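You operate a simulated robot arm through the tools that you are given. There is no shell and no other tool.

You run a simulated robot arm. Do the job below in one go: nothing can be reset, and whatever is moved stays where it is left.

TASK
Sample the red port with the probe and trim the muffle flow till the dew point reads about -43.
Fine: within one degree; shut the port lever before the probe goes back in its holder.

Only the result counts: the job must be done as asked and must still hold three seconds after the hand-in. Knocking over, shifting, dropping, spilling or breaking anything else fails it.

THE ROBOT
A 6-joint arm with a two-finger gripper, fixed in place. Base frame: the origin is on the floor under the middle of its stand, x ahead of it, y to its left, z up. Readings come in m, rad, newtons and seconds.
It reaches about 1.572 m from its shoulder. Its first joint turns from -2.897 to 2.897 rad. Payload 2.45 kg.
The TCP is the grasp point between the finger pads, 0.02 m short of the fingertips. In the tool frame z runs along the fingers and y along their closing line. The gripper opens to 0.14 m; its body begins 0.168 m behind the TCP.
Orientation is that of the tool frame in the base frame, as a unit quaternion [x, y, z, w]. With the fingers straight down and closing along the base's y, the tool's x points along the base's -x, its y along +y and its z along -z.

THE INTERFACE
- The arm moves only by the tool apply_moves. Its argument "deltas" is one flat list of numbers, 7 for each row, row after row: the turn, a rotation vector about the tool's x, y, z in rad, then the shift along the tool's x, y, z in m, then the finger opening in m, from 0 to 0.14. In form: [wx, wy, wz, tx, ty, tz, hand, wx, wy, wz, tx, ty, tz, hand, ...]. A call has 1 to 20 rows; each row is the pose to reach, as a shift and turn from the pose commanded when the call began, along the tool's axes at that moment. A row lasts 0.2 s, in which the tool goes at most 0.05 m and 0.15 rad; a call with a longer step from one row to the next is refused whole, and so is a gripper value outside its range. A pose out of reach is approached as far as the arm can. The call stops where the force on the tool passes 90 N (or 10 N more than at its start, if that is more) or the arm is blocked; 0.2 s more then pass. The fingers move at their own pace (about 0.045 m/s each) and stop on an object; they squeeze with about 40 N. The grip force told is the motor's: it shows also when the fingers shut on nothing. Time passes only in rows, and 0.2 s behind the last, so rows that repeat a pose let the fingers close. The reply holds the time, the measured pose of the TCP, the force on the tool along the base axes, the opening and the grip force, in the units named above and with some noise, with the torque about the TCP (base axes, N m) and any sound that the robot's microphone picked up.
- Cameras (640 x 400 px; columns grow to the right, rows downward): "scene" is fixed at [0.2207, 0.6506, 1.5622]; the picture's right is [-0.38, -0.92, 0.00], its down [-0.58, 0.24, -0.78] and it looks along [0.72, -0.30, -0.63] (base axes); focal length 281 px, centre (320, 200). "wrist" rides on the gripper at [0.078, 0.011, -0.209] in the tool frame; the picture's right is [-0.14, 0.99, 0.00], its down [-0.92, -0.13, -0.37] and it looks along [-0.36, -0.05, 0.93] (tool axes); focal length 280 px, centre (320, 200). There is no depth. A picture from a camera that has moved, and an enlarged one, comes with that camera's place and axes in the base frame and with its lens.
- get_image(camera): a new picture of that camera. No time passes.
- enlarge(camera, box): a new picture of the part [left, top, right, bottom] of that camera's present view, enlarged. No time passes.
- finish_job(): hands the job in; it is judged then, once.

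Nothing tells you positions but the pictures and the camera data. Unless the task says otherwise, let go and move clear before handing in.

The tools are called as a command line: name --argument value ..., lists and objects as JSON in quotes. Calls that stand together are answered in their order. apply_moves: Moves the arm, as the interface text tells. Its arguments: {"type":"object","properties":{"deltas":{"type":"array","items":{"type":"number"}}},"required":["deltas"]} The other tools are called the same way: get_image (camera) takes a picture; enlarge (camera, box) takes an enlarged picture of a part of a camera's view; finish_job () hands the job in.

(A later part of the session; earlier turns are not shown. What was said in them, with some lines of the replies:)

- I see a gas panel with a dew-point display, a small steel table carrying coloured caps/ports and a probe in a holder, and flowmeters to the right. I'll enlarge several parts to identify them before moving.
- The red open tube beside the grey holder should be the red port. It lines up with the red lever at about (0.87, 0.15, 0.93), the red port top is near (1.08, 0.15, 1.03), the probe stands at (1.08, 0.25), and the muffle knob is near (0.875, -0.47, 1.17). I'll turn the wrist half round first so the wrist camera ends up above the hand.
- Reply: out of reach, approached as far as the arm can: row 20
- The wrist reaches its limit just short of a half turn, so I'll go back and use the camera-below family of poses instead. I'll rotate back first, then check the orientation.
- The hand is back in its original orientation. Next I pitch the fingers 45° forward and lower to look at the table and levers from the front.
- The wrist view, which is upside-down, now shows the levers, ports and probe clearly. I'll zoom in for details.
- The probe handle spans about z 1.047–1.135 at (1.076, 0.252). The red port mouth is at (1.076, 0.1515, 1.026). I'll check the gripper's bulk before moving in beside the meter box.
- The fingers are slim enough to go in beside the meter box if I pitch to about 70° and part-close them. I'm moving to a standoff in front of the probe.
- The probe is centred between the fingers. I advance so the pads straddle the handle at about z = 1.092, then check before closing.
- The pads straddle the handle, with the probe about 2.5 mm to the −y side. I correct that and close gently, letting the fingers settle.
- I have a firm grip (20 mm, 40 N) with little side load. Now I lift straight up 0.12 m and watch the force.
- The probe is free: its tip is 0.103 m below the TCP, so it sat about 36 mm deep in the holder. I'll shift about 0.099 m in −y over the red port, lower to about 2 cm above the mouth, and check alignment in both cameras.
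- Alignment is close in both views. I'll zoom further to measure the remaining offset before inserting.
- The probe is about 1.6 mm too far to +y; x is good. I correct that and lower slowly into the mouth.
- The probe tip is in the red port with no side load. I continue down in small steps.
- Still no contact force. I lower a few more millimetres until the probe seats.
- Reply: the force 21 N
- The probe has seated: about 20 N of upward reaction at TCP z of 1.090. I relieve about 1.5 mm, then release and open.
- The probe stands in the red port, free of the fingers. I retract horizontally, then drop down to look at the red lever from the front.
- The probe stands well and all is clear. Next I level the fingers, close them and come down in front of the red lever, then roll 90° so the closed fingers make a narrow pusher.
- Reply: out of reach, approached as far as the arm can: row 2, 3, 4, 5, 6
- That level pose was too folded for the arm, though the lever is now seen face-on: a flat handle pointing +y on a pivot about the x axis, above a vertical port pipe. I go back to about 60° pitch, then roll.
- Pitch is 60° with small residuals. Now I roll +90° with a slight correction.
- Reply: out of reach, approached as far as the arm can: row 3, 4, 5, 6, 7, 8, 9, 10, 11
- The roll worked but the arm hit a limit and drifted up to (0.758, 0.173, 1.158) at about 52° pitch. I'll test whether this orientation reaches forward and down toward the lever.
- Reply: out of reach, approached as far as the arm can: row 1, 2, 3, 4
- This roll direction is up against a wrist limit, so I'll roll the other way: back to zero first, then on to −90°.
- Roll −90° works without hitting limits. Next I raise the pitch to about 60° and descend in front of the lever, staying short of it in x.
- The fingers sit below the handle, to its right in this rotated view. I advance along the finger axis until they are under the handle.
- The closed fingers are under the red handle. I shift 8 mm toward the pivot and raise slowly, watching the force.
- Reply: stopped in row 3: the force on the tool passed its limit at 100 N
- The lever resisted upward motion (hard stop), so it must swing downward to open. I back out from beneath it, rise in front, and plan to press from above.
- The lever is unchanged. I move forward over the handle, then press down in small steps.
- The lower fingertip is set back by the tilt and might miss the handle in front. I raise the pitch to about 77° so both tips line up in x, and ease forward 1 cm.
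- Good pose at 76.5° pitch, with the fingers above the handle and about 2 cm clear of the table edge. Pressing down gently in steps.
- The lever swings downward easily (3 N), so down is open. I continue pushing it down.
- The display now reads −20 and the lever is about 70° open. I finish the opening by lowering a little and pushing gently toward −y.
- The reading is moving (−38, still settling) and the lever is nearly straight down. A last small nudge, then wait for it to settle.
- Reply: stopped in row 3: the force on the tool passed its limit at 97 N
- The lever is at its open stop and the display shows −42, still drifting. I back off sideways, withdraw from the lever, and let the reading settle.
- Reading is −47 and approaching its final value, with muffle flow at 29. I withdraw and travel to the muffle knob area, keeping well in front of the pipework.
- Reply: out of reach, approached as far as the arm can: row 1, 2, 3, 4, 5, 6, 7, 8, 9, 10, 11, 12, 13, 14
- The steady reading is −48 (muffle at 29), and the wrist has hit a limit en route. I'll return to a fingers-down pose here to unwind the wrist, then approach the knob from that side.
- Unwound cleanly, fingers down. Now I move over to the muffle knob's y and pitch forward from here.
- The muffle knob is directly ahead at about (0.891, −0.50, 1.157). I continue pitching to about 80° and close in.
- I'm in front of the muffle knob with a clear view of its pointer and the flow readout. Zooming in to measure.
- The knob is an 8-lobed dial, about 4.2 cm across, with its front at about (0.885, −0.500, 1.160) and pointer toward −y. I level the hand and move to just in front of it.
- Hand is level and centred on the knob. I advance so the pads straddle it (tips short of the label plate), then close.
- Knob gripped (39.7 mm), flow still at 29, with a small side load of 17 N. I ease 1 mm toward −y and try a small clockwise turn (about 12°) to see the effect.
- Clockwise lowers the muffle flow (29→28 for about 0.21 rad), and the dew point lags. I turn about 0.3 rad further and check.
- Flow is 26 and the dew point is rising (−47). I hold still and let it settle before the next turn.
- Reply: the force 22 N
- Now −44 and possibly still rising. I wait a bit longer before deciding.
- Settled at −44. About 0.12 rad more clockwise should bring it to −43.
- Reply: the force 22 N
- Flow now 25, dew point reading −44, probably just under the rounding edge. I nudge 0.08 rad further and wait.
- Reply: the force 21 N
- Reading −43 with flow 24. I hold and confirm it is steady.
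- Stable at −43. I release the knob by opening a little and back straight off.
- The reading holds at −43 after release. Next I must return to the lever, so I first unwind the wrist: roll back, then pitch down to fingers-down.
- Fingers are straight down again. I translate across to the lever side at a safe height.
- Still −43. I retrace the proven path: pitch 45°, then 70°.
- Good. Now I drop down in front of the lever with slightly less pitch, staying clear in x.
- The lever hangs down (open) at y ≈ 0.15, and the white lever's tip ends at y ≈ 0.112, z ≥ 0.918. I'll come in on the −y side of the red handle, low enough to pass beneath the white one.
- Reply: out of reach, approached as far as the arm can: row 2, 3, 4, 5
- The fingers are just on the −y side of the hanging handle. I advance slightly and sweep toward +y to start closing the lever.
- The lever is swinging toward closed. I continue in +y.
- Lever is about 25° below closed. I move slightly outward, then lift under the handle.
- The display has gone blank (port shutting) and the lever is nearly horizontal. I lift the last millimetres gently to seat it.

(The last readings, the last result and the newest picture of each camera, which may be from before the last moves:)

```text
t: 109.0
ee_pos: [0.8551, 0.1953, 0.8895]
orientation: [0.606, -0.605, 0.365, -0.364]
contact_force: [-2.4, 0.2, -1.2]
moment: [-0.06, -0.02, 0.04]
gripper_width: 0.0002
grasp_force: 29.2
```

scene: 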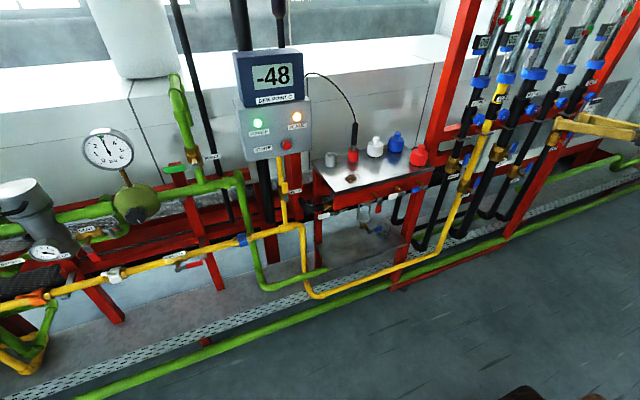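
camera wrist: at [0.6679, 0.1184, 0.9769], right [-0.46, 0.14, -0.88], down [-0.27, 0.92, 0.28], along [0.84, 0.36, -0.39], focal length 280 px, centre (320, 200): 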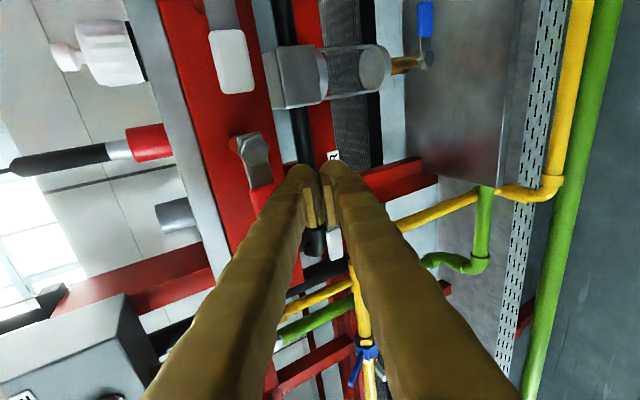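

apply_moves --deltas '[0, 0, 0, 0, -0.0013, -0.0007, 0, 0, 0, 0, 0, -0.0022, -0.0012, 0]'

enlarge --camera "scene" --box '[360, 180, 420, 225]'

```text
t: 109.6
ee_pos: [0.8556, 0.1954, 0.8912]
orientation: [0.607, -0.606, 0.364, -0.363]
contact_force: [-1.7, 2.8, -12.2]
moment: [0.07, 0.0, 0.0]
gripper_width: 0.0
grasp_force: 29.8
```

```text
8.89 times, centred on (390, 202) of scene
camera zoom: at [0.2207, 0.6506, 1.5622], right [-0.38, -0.92, 0.0], down [-0.58, 0.24, -0.78], along [0.72, -0.3, -0.63], focal length 2495 px, centre (-302, 178)
```

zoom: 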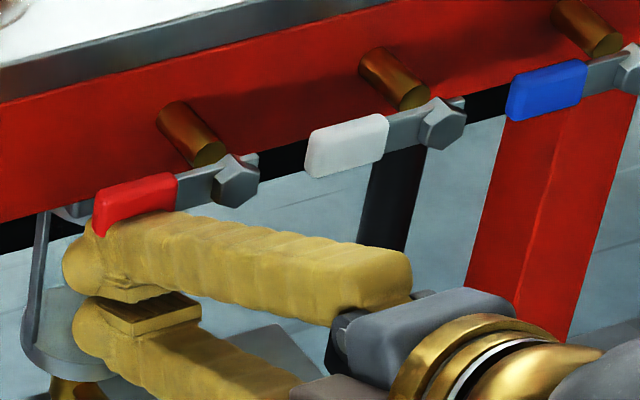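

The lever meets its closed stop (12 N) and sits parallel with the other two. I lower away, back out, and check that it stays.

apply_moves --deltas '[0, 0, 0, 0, 0.0088, 0.0047, 0, 0, 0, 0, 0, 0.0177, 0.0094, 0, 0, 0, 0, 0, 0.0177, -0.025, 0, 0, 0, 0, 0, 0.0177, -0.06, 0, 0, 0, 0, 0, 0.0177, -0.09, 0]'

enlarge --camera "scene" --box '[340, 170, 430, 230]'

enlarge --camera "scene" --box '[220, 40, 420, 190]'

get_image --camera "wrist"

```text
t: 110.8
ee_pos: [0.7678, 0.1957, 0.9201]
orientation: [0.607, -0.606, 0.365, -0.363]
contact_force: [0.4, -0.1, 0.6]
moment: [-0.04, -0.04, -0.01]
gripper_width: 0.0001
grasp_force: 29.0
```

```text
6.67 times, centred on (385, 200) of scene
camera zoom: at [0.2207, 0.6506, 1.5622], right [-0.38, -0.92, 0.0], down [-0.58, 0.24, -0.78], along [0.72, -0.3, -0.63], focal length 1872 px, centre (-113, 200)
```

zoom: 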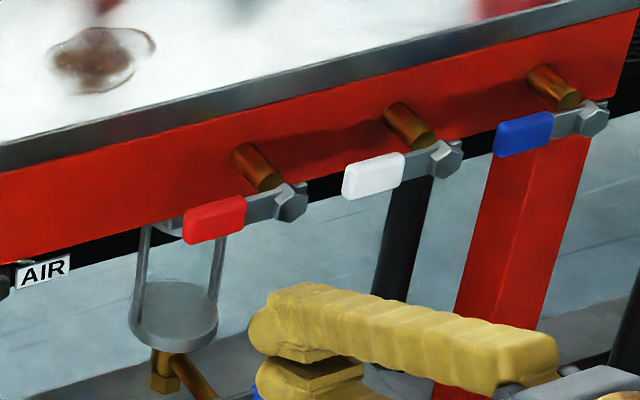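

```text
2.67 times, centred on (320, 115) of scene
camera zoom: at [0.2207, 0.6506, 1.5622], right [-0.38, -0.92, 0.0], down [-0.58, 0.24, -0.78], along [0.72, -0.3, -0.63], focal length 749 px, centre (320, 427)
```

zoom: 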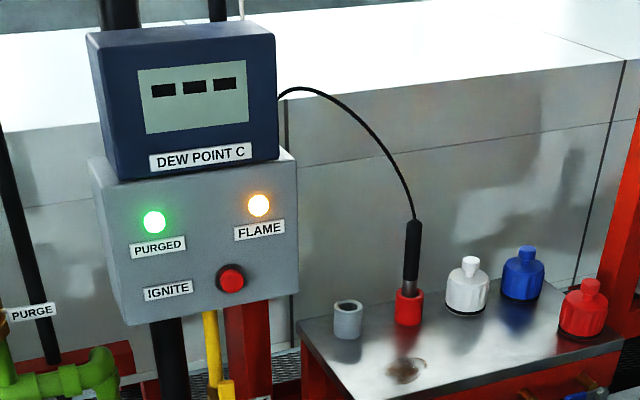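

```text
taken
camera wrist: at [0.579, 0.1199, 1.009], right [-0.47, 0.14, -0.87], down [-0.27, 0.92, 0.28], along [0.84, 0.36, -0.39], focal length 280 px, centre (320, 200)
```

wrist: 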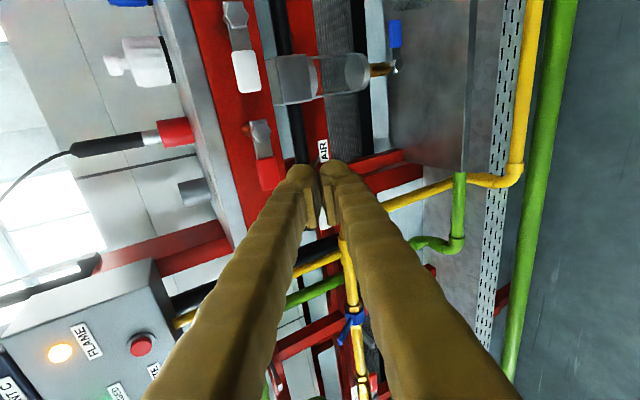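

The lever stays shut and the display shows "---". Now I return for the probe: up, pitch back to 70°, then roll to zero.

apply_moves --deltas '[0.028, 0, 0, -0.0048, -0.0366, -0.0122, 0, 0.056, 0, 0, -0.0096, -0.0731, -0.0243, 0, 0.084, 0, 0, -0.0144, -0.1097, -0.0365, 0, 0.112, 0, 0, -0.0192, -0.1462, -0.0486, 0, 0.14, 0, 0, -0.024, -0.1828, -0.0608, 0, 0.14, 0, 0, -0.024, -0.1828, -0.0608, 0]'

```text
t: 112.2
ee_pos: [0.8009, 0.2196, 1.1091]
orientation: [0.58, -0.579, 0.405, -0.405]
contact_force: [0.3, -0.5, -0.3]
moment: [0.01, 0.01, 0.0]
gripper_width: 0.0
grasp_force: 29.5
```

apply_moves --deltas '[0, 0, 0.1428, 0, 0, 0, 0, 0, 0, 0.2856, 0, 0, 0, 0, 0, 0, 0.4284, 0, 0, 0, 0, 0, 0, 0.5712, 0, 0, 0, 0, 0, 0, 0.714, 0, 0, 0, 0, 0, 0, 0.8568, 0, 0, 0, 0, 0, 0, 0.9996, 0, 0, 0, 0.02, 0, 0, 1.1424, 0, 0, 0, 0.04, 0, 0, 1.2852, 0, 0, 0, 0.06, 0, 0, 1.428, 0, 0, 0, 0.07, 0, 0, 1.571, 0, 0, 0, 0.07]'

get_image --camera "wrist"

```text
t: 114.6
ee_pos: [0.8013, 0.2191, 1.1093]
orientation: [0.0, 0.819, 0.0, 0.574]
contact_force: [-0.7, -1.0, -0.3]
moment: [0.0, 0.0, 0.01]
gripper_width: 0.07
grasp_force: 0.1
```

```text
taken
camera wrist: at [0.5778, 0.2319, 1.108], right [0.05, 0.99, 0.13], down [-0.03, -0.13, 0.99], along [1.0, -0.05, 0.02], focal length 280 px, centre (320, 200)
```

wrist: 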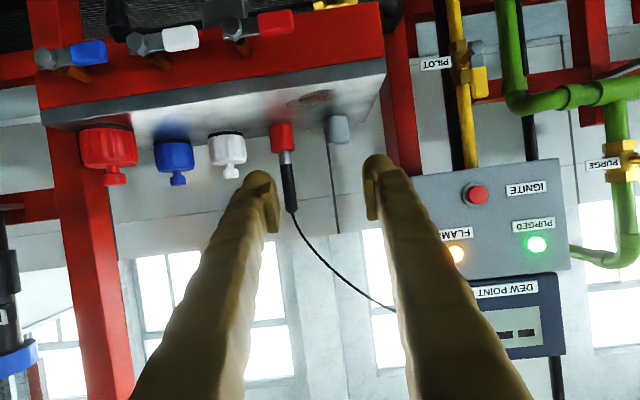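

The hand is exactly back at 70° pitch and zero roll, with the probe still upright in the red port. I line up at y ≈ 0.152 and advance most of the way.

apply_moves --deltas '[0, 0, 0, 0.0085, -0.0335, 0.0031, 0.07, 0, 0, 0, 0.0169, -0.067, 0.0062, 0.07, 0, 0, 0, 0.0032, -0.067, 0.0438, 0.07, 0, 0, 0, -0.0105, -0.067, 0.0814, 0.07, 0, 0, 0, -0.0242, -0.067, 0.119, 0.07, 0, 0, 0, -0.0378, -0.067, 0.1566, 0.07, 0, 0, 0, -0.0515, -0.067, 0.1942, 0.07, 0, 0, 0, -0.0515, -0.067, 0.1942, 0.07]'

get_image --camera "wrist"

enlarge --camera "scene" --box '[310, 80, 430, 170]'

```text
t: 116.4
ee_pos: [1.0024, 0.1541, 1.091]
orientation: [-0.001, 0.819, 0.0, 0.574]
contact_force: [0.4, -0.4, -0.1]
moment: [0.02, -0.02, -0.03]
gripper_width: 0.0702
grasp_force: 0.2
```

```text
taken
camera wrist: at [0.7794, 0.1666, 1.0905], right [0.05, 0.99, 0.13], down [-0.03, -0.13, 0.99], along [1.0, -0.05, 0.03], focal length 280 px, centre (320, 200)
```

wrist: 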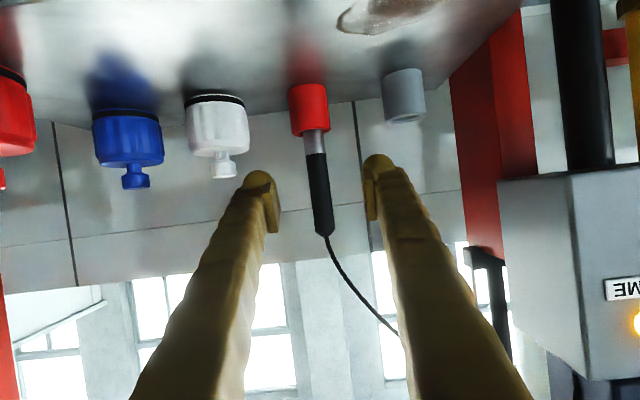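

```text
4.44 times, centred on (370, 125) of scene
camera zoom: at [0.2207, 0.6506, 1.5622], right [-0.38, -0.92, 0.0], down [-0.58, 0.24, -0.78], along [0.72, -0.3, -0.63], focal length 1248 px, centre (98, 533)
```

zoom: 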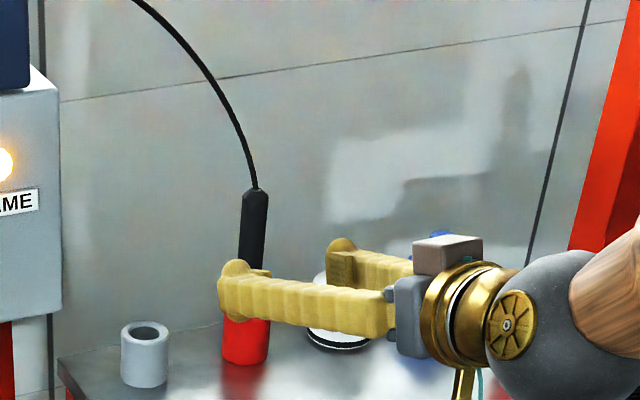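

apply_moves --deltas '[0, 0, 0, -0.0085, -0.0008, 0.0233, 0.07, 0, 0, 0, -0.017, -0.0015, 0.0467, 0.07, 0, 0, 0, -0.0255, -0.0015, 0.07, 0.07, 0, 0, 0, -0.0255, -0.0015, 0.07, 0.07]'

get_image --camera "wrist"

```text
t: 117.4
ee_pos: [1.0754, 0.1502, 1.0932]
orientation: [-0.001, 0.819, 0.0, 0.573]
contact_force: [-0.8, -0.6, 0.5]
moment: [-0.02, -0.01, 0.03]
gripper_width: 0.07
grasp_force: 0.1
```

```text
taken
camera wrist: at [0.853, 0.163, 1.0917], right [0.05, 0.99, 0.13], down [-0.03, -0.13, 0.99], along [1.0, -0.05, 0.02], focal length 280 px, centre (320, 200)
```

wrist: 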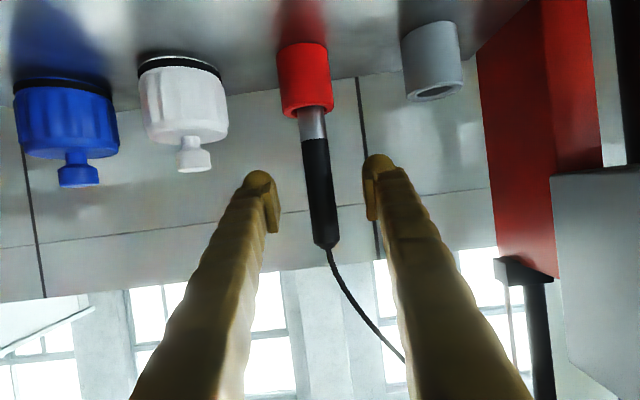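

The probe is centred between the pads. Closing.

apply_moves --deltas '[0, 0, 0, 0, -0.0005, 0, 0.05, 0, 0, 0, 0, -0.0005, 0, 0.03, 0, 0, 0, 0, -0.0005, 0, 0.01, 0, 0, 0, 0, -0.0005, 0, 0.0, 0, 0, 0, 0, -0.0005, 0, 0.0, 0, 0, 0, 0, -0.0005, 0, 0.0]'

```text
t: 118.8
ee_pos: [1.0757, 0.1495, 1.0923]
orientation: [0.0, 0.819, -0.001, 0.574]
contact_force: [-0.4, 1.2, 0.5]
moment: [0.03, 0.02, -0.01]
gripper_width: 0.0199
grasp_force: 39.0
```

Gripped at 19.9 mm. Lifting straight up out of the port.

apply_moves --deltas '[0, 0, 0, -0.0141, 0, -0.0051, 0, 0, 0, 0, -0.0282, 0, -0.0103, 0, 0, 0, 0, -0.0423, 0, -0.0154, 0, 0, 0, 0, -0.0564, 0, -0.0206, 0, 0, 0, 0, -0.0705, 0, -0.0257, 0, 0, 0, 0, -0.0705, 0, -0.0257, 0]'

get_image --camera "wrist"

enlarge --camera "scene" --box '[310, 80, 430, 170]'

```text
t: 120.2
ee_pos: [1.0744, 0.1513, 1.166]
orientation: [0.0, 0.82, -0.001, 0.573]
contact_force: [-0.3, 0.8, 0.0]
moment: [-0.01, -0.01, 0.01]
gripper_width: 0.0202
grasp_force: 40.3
```

```text
taken
camera wrist: at [0.8527, 0.1632, 1.1652], right [0.05, 0.99, 0.13], down [-0.03, -0.13, 0.99], along [1.0, -0.05, 0.02], focal length 280 px, centre (320, 200)
```

wrist: 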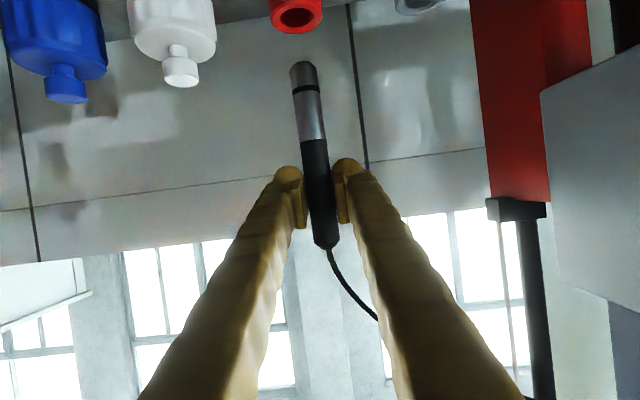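

```text
4.44 times, centred on (370, 125) of scene
camera zoom: at [0.2207, 0.6506, 1.5622], right [-0.38, -0.92, 0.0], down [-0.58, 0.24, -0.78], along [0.72, -0.3, -0.63], focal length 1248 px, centre (98, 533)
```

zoom: 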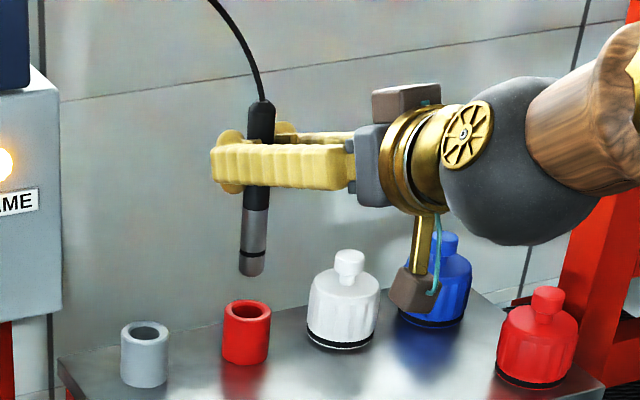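

Probe is out of the port. I shift +0.10 m over the holder, lower to about 2 cm above it, and check alignment.

apply_moves --deltas '[0, 0, 0, 0, 0.033, 0, 0, 0, 0, 0, 0, 0.067, 0, 0, 0, 0, 0, 0, 0.1, 0, 0, 0, 0, 0, 0.0075, 0.1, 0.0027, 0, 0, 0, 0, 0.0141, 0.1, 0.0051, 0, 0, 0, 0, 0.0141, 0.1, 0.0051, 0]'

enlarge --camera "wrist" --box '[260, 20, 340, 70]'

enlarge --camera "wrist" --box '[270, 60, 350, 110]'

enlarge --camera "scene" --box '[310, 130, 350, 155]'

get_image --camera "wrist"

```text
t: 121.6
ee_pos: [1.0748, 0.2498, 1.1505]
orientation: [-0.001, 0.819, -0.001, 0.573]
contact_force: [-0.1, -0.2, -1.0]
moment: [0.0, 0.02, -0.01]
gripper_width: 0.0199
grasp_force: 39.8
```

```text
8.00 times, centred on (300, 45) of wrist
camera zoom: at [0.8523, 0.2619, 1.1493], right [0.05, 0.99, 0.13], down [-0.03, -0.13, 0.99], along [1.0, -0.05, 0.02], focal length 2243 px, centre (480, 1440)
```

zoom: 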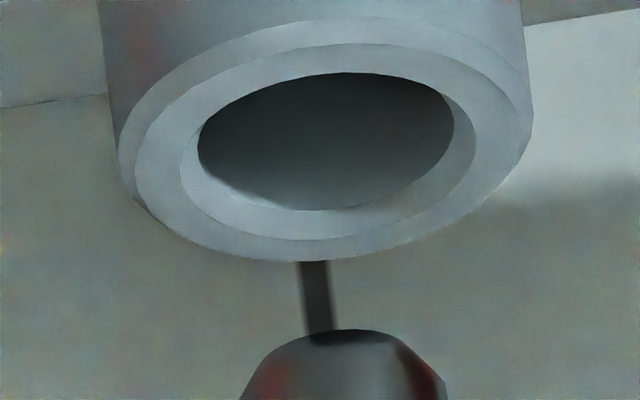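

```text
8.00 times, centred on (310, 85) of wrist
camera zoom: at [0.8523, 0.2619, 1.1493], right [0.05, 0.99, 0.13], down [-0.03, -0.13, 0.99], along [1.0, -0.05, 0.02], focal length 2243 px, centre (400, 1120)
```

zoom: 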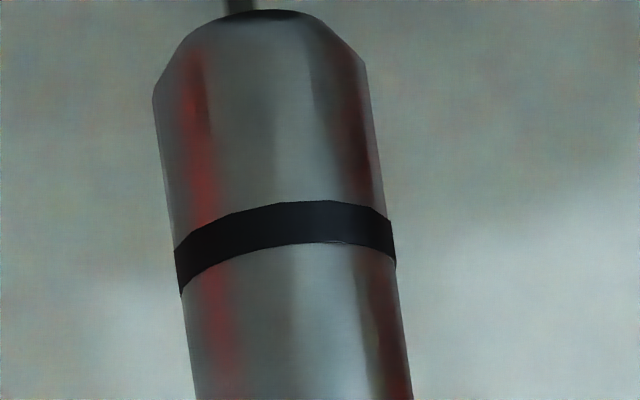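

```text
16.00 times, centred on (330, 142) of scene
camera zoom: at [0.2207, 0.6506, 1.5622], right [-0.38, -0.92, 0.0], down [-0.58, 0.24, -0.78], along [0.72, -0.3, -0.63], focal length 4492 px, centre (160, 1120)
```

zoom: 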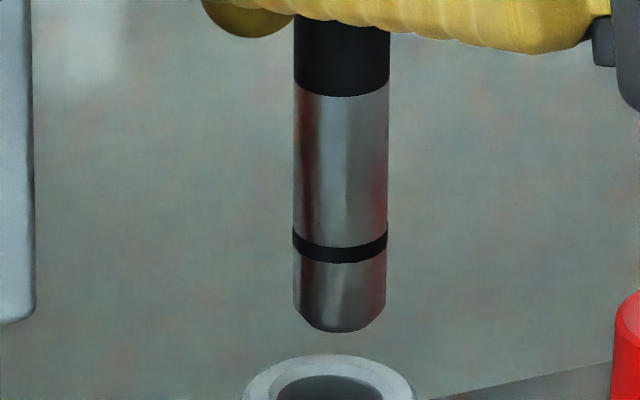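

```text
taken
camera wrist: at [0.8523, 0.2619, 1.1493], right [0.05, 0.99, 0.13], down [-0.03, -0.13, 0.99], along [1.0, -0.05, 0.02], focal length 280 px, centre (320, 200)
```

wrist: 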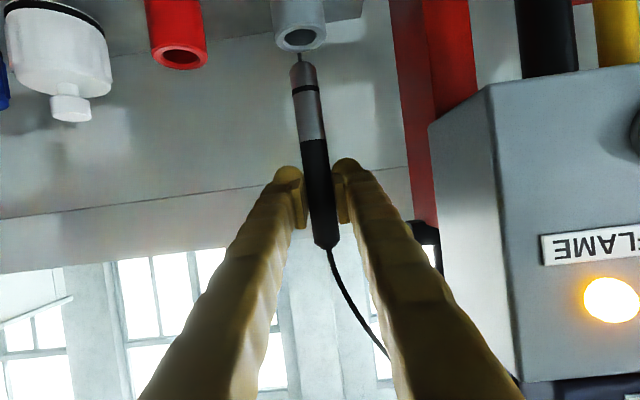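

The probe is about 2.3 mm short in y and fine in x. I correct that and lower into the holder.

apply_moves --deltas '[0, 0, 0, 0, 0.0023, 0, 0, 0, 0, 0, 0.0094, 0.0023, 0.0034, 0, 0, 0, 0, 0.0188, 0.0023, 0.0068, 0, 0, 0, 0, 0.0282, 0.0023, 0.0103, 0, 0, 0, 0, 0.0357, 0.0023, 0.013, 0, 0, 0, 0, 0.0357, 0.0023, 0.013, 0]'

get_image --camera "wrist"

enlarge --camera "scene" --box '[290, 90, 380, 170]'

```text
t: 123.0
ee_pos: [1.0742, 0.2515, 1.1123]
orientation: [0.0, 0.819, -0.002, 0.573]
contact_force: [-0.6, 0.9, -0.9]
moment: [0.0, 0.06, 0.01]
gripper_width: 0.0202
grasp_force: 40.1
```

```text
taken
camera wrist: at [0.852, 0.2649, 1.112], right [0.05, 0.99, 0.13], down [-0.03, -0.13, 0.99], along [1.0, -0.05, 0.02], focal length 280 px, centre (320, 200)
```

wrist: 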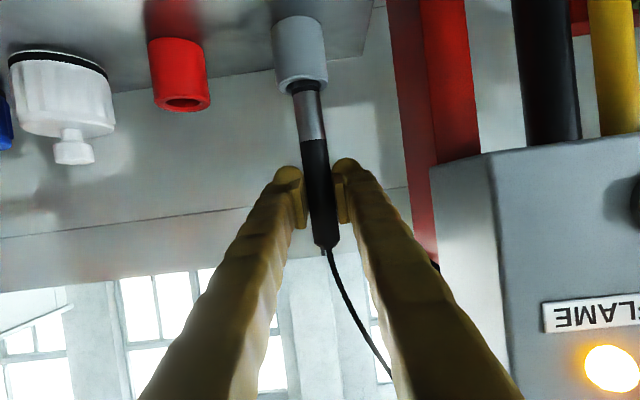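

```text
5.00 times, centred on (335, 130) of scene
camera zoom: at [0.2207, 0.6506, 1.5622], right [-0.38, -0.92, 0.0], down [-0.58, 0.24, -0.78], along [0.72, -0.3, -0.63], focal length 1404 px, centre (245, 550)
```

zoom: 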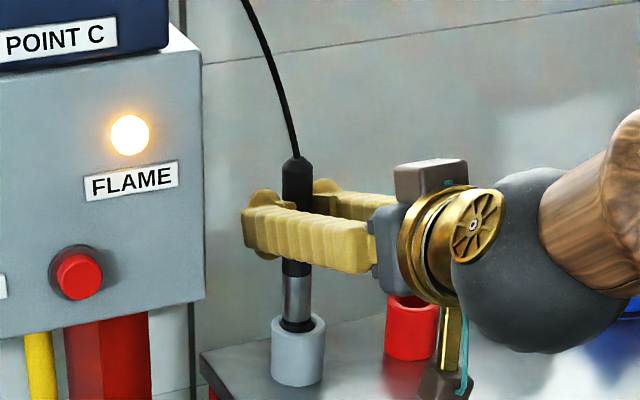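

The tip is in the holder with no side load. Lowering further in small steps.

apply_moves --deltas '[0, 0, 0, 0.0047, 0, 0.0017, 0, 0, 0, 0, 0.0094, 0, 0.0034, 0, 0, 0, 0, 0.0132, 0, 0.0048, 0, 0, 0, 0, 0.0132, 0, 0.0048, 0]'

```text
t: 124.0
ee_pos: [1.075, 0.2536, 1.0979]
orientation: [0.0, 0.819, -0.001, 0.574]
contact_force: [0.3, -2.3, -1.0]
moment: [-0.12, -0.01, -0.04]
gripper_width: 0.0199
grasp_force: 39.6
```

apply_moves --deltas '[0, 0, 0, 0.0019, 0, 0.0007, 0, 0, 0, 0, 0.0028, 0, 0.001, 0, 0, 0, 0, 0.0028, 0, 0.001, 0]'

```text
t: 124.8
ee_pos: [1.0751, 0.2522, 1.0964]
orientation: [-0.001, 0.819, -0.001, 0.573]
contact_force: [-0.7, -0.8, -0.5]
moment: [-0.06, 0.02, 0.01]
gripper_width: 0.02
grasp_force: 40.0
```

apply_moves --deltas '[0, 0, 0, 0.0019, 0, 0.0007, 0, 0, 0, 0, 0.0028, 0, 0.001, 0, 0, 0, 0, 0.0028, 0, 0.001, 0]'

```text
t: 125.6
ee_pos: [1.0757, 0.2529, 1.0932]
orientation: [0.0, 0.819, -0.001, 0.574]
contact_force: [-0.2, -1.0, 0.5]
moment: [-0.04, 0.05, -0.01]
gripper_width: 0.0202
grasp_force: 39.9
```

apply_moves --deltas '[0, 0, 0, 0.0014, 0, 0.0005, 0, 0, 0, 0, 0.0019, 0, 0.0007, 0, 0, 0, 0, 0.0019, 0, 0.0007, 0]'

enlarge --camera "wrist" --box '[240, 20, 400, 140]'

```text
t: 126.4
ee_pos: [1.0754, 0.2521, 1.0914]
orientation: [-0.001, 0.819, -0.001, 0.573]
contact_force: [-2.8, -1.5, 9.1]
moment: [0.0, 0.16, -0.01]
gripper_width: 0.0196
grasp_force: 40.0
```

```text
3.33 times, centred on (320, 80) of wrist
camera zoom: at [0.8529, 0.2651, 1.0911], right [0.05, 0.99, 0.13], down [-0.03, -0.13, 0.99], along [1.0, -0.05, 0.03], focal length 935 px, centre (320, 600)
```

zoom: 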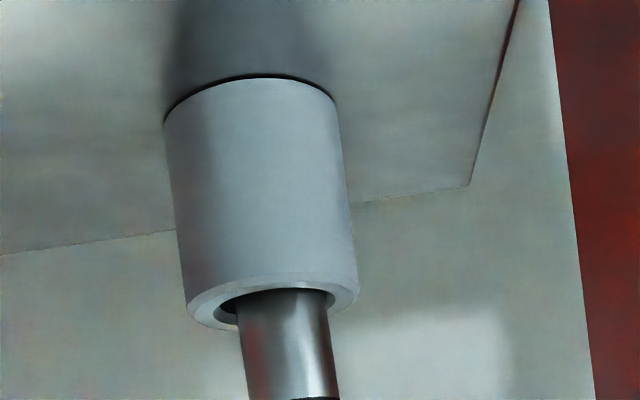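

The probe has bottomed in the holder (9 N). I relieve by half a millimetre, release, and let the fingers open.

apply_moves --deltas '[0, 0, 0, -0.0006, 0, -0.0002, 0, 0, 0, 0, -0.0006, 0, -0.0002, 0.03, 0, 0, 0, -0.0006, 0, -0.0002, 0.05, 0, 0, 0, -0.0006, 0, -0.0002, 0.07, 0, 0, 0, -0.0006, 0, -0.0002, 0.07, 0, 0, 0, -0.0006, 0, -0.0002, 0.07]'

get_image --camera "wrist"

```text
t: 127.8
ee_pos: [1.0737, 0.2521, 1.0916]
orientation: [0.0, 0.819, -0.001, 0.573]
contact_force: [-0.4, 0.5, -0.3]
moment: [0.01, 0.0, -0.02]
gripper_width: 0.0701
grasp_force: 0.0
```

```text
taken
camera wrist: at [0.8524, 0.2651, 1.0908], right [0.05, 0.99, 0.13], down [-0.03, -0.13, 0.99], along [1.0, -0.05, 0.02], focal length 280 px, centre (320, 200)
```

wrist: 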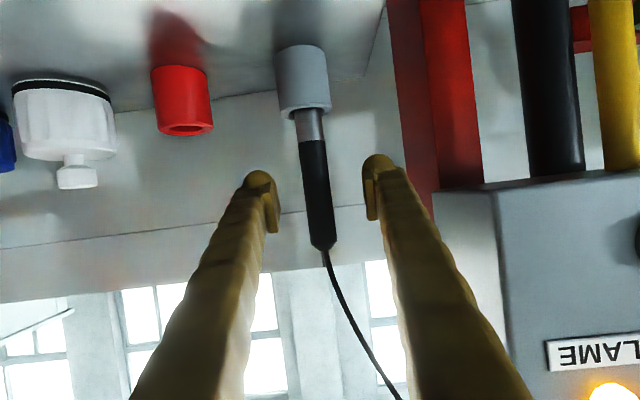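

The probe stands in its holder, free of the fingers. I retreat horizontally and clear the area.

apply_moves --deltas '[0, 0, 0, 0.0128, 0, -0.0353, 0.07, 0, 0, 0, 0.0257, 0, -0.0705, 0.07, 0, 0, 0, 0.0385, 0, -0.1058, 0.07, 0, 0, 0, 0.0513, 0, -0.141, 0.07, 0, 0, 0, 0.0641, 0, -0.1763, 0.07, 0, 0, 0, 0.077, 0, -0.2115, 0.07, 0, 0, 0, 0.0898, 0, -0.2468, 0.07, 0, 0, 0, 0.1026, 0, -0.282, 0.07, 0, 0, 0, 0.1026, 0, -0.282, 0.07]'

get_image --camera "scene"

get_image --camera "wrist"

enlarge --camera "scene" --box '[220, 40, 420, 190]'

enlarge --camera "scene" --box '[460, 0, 640, 130]'

enlarge --camera "scene" --box '[320, 130, 440, 230]'

```text
t: 129.8
ee_pos: [0.7748, 0.2516, 1.0919]
orientation: [0.0, 0.819, -0.001, 0.574]
contact_force: [0.0, 0.0, 0.6]
moment: [-0.01, -0.01, 0.01]
gripper_width: 0.0698
grasp_force: 0.0
```

```text
taken
```

scene: 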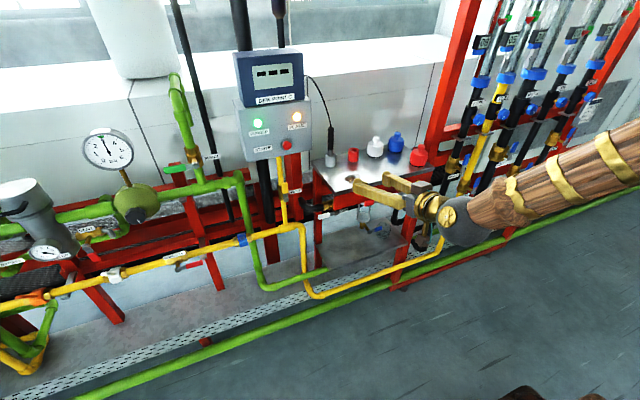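

```text
taken
camera wrist: at [0.553, 0.2637, 1.0906], right [0.05, 0.99, 0.13], down [-0.03, -0.13, 0.99], along [1.0, -0.05, 0.02], focal length 280 px, centre (320, 200)
```

wrist: 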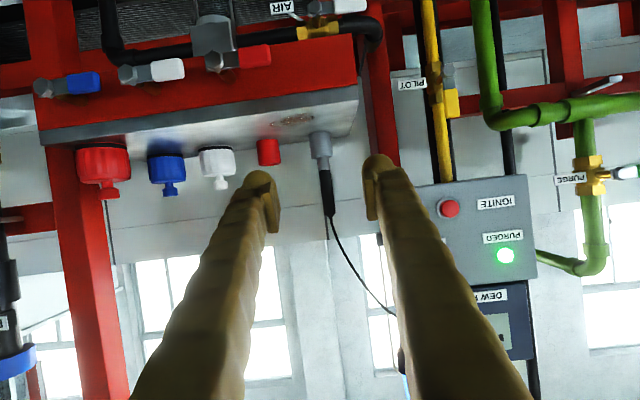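

```text
2.67 times, centred on (320, 115) of scene
camera zoom: at [0.2207, 0.6506, 1.5622], right [-0.38, -0.92, 0.0], down [-0.58, 0.24, -0.78], along [0.72, -0.3, -0.63], focal length 749 px, centre (320, 427)
```

zoom: 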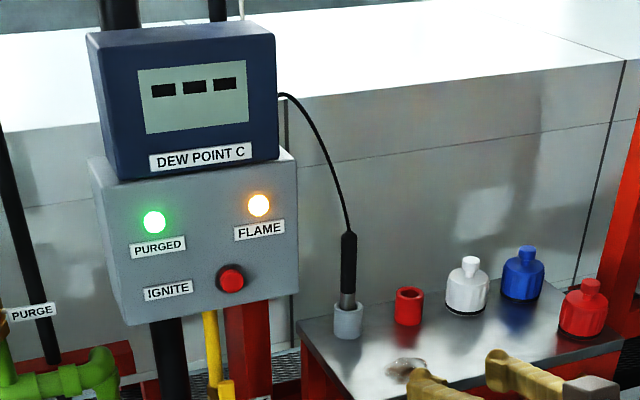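

```text
3.08 times, centred on (550, 65) of scene
camera zoom: at [0.2207, 0.6506, 1.5622], right [-0.38, -0.92, 0.0], down [-0.58, 0.24, -0.78], along [0.72, -0.3, -0.63], focal length 864 px, centre (-388, 615)
```

zoom: 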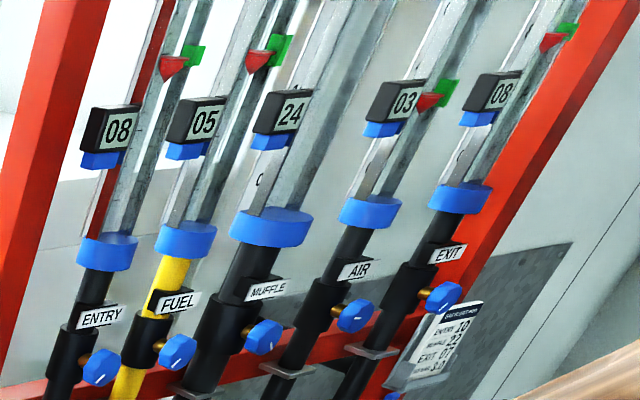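

```text
4.00 times, centred on (380, 180) of scene
camera zoom: at [0.2207, 0.6506, 1.5622], right [-0.38, -0.92, 0.0], down [-0.58, 0.24, -0.78], along [0.72, -0.3, -0.63], focal length 1123 px, centre (80, 280)
```

zoom: 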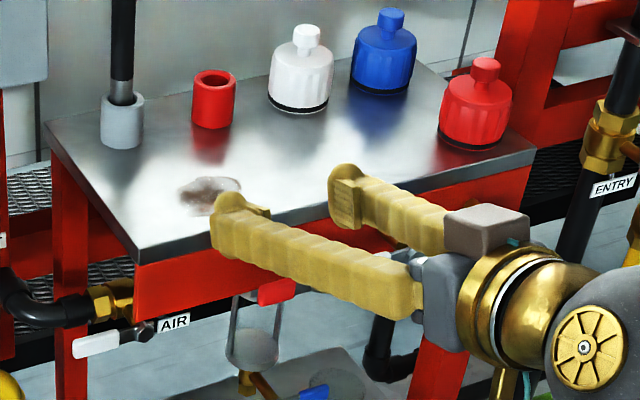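

Everything is in place. The probe is seated in its holder, the red lever is back against its closed stop, and the muffle flow holds at 24, the setting that read −43. Nothing else was disturbed and the hand is clear, so I'm handing in.

finish_job

```text
The job is handed in.
```

The dew point at the red port settled at −43, and the job is handed in. I don't have a verdict back yet.

- **Sampling:** I moved the probe from its holder to the red port and opened the red lever. The meter settled at −48 with the muffle flow at 29.
- **Trim:** I turned the muffle knob clockwise until the flow read 24. The meter held at −43 for several seconds, and again after I let go of the knob. It shows whole degrees only; I estimate the true value is between about −43.5 and −42.9.
- **Shutdown:** I shut the red lever against its closed stop first, and the display went back to dashes. Then I put the probe back in its holder and moved the hand clear.

I first tried to open the lever upward, but it swings down. The arm pushed about 100 N against the lever's stop before it halted. A later push against the open stop reached about 97 N. The lever looked unharmed both times and still moved freely afterward.

The red port was already uncapped when I started, and I left it that way.
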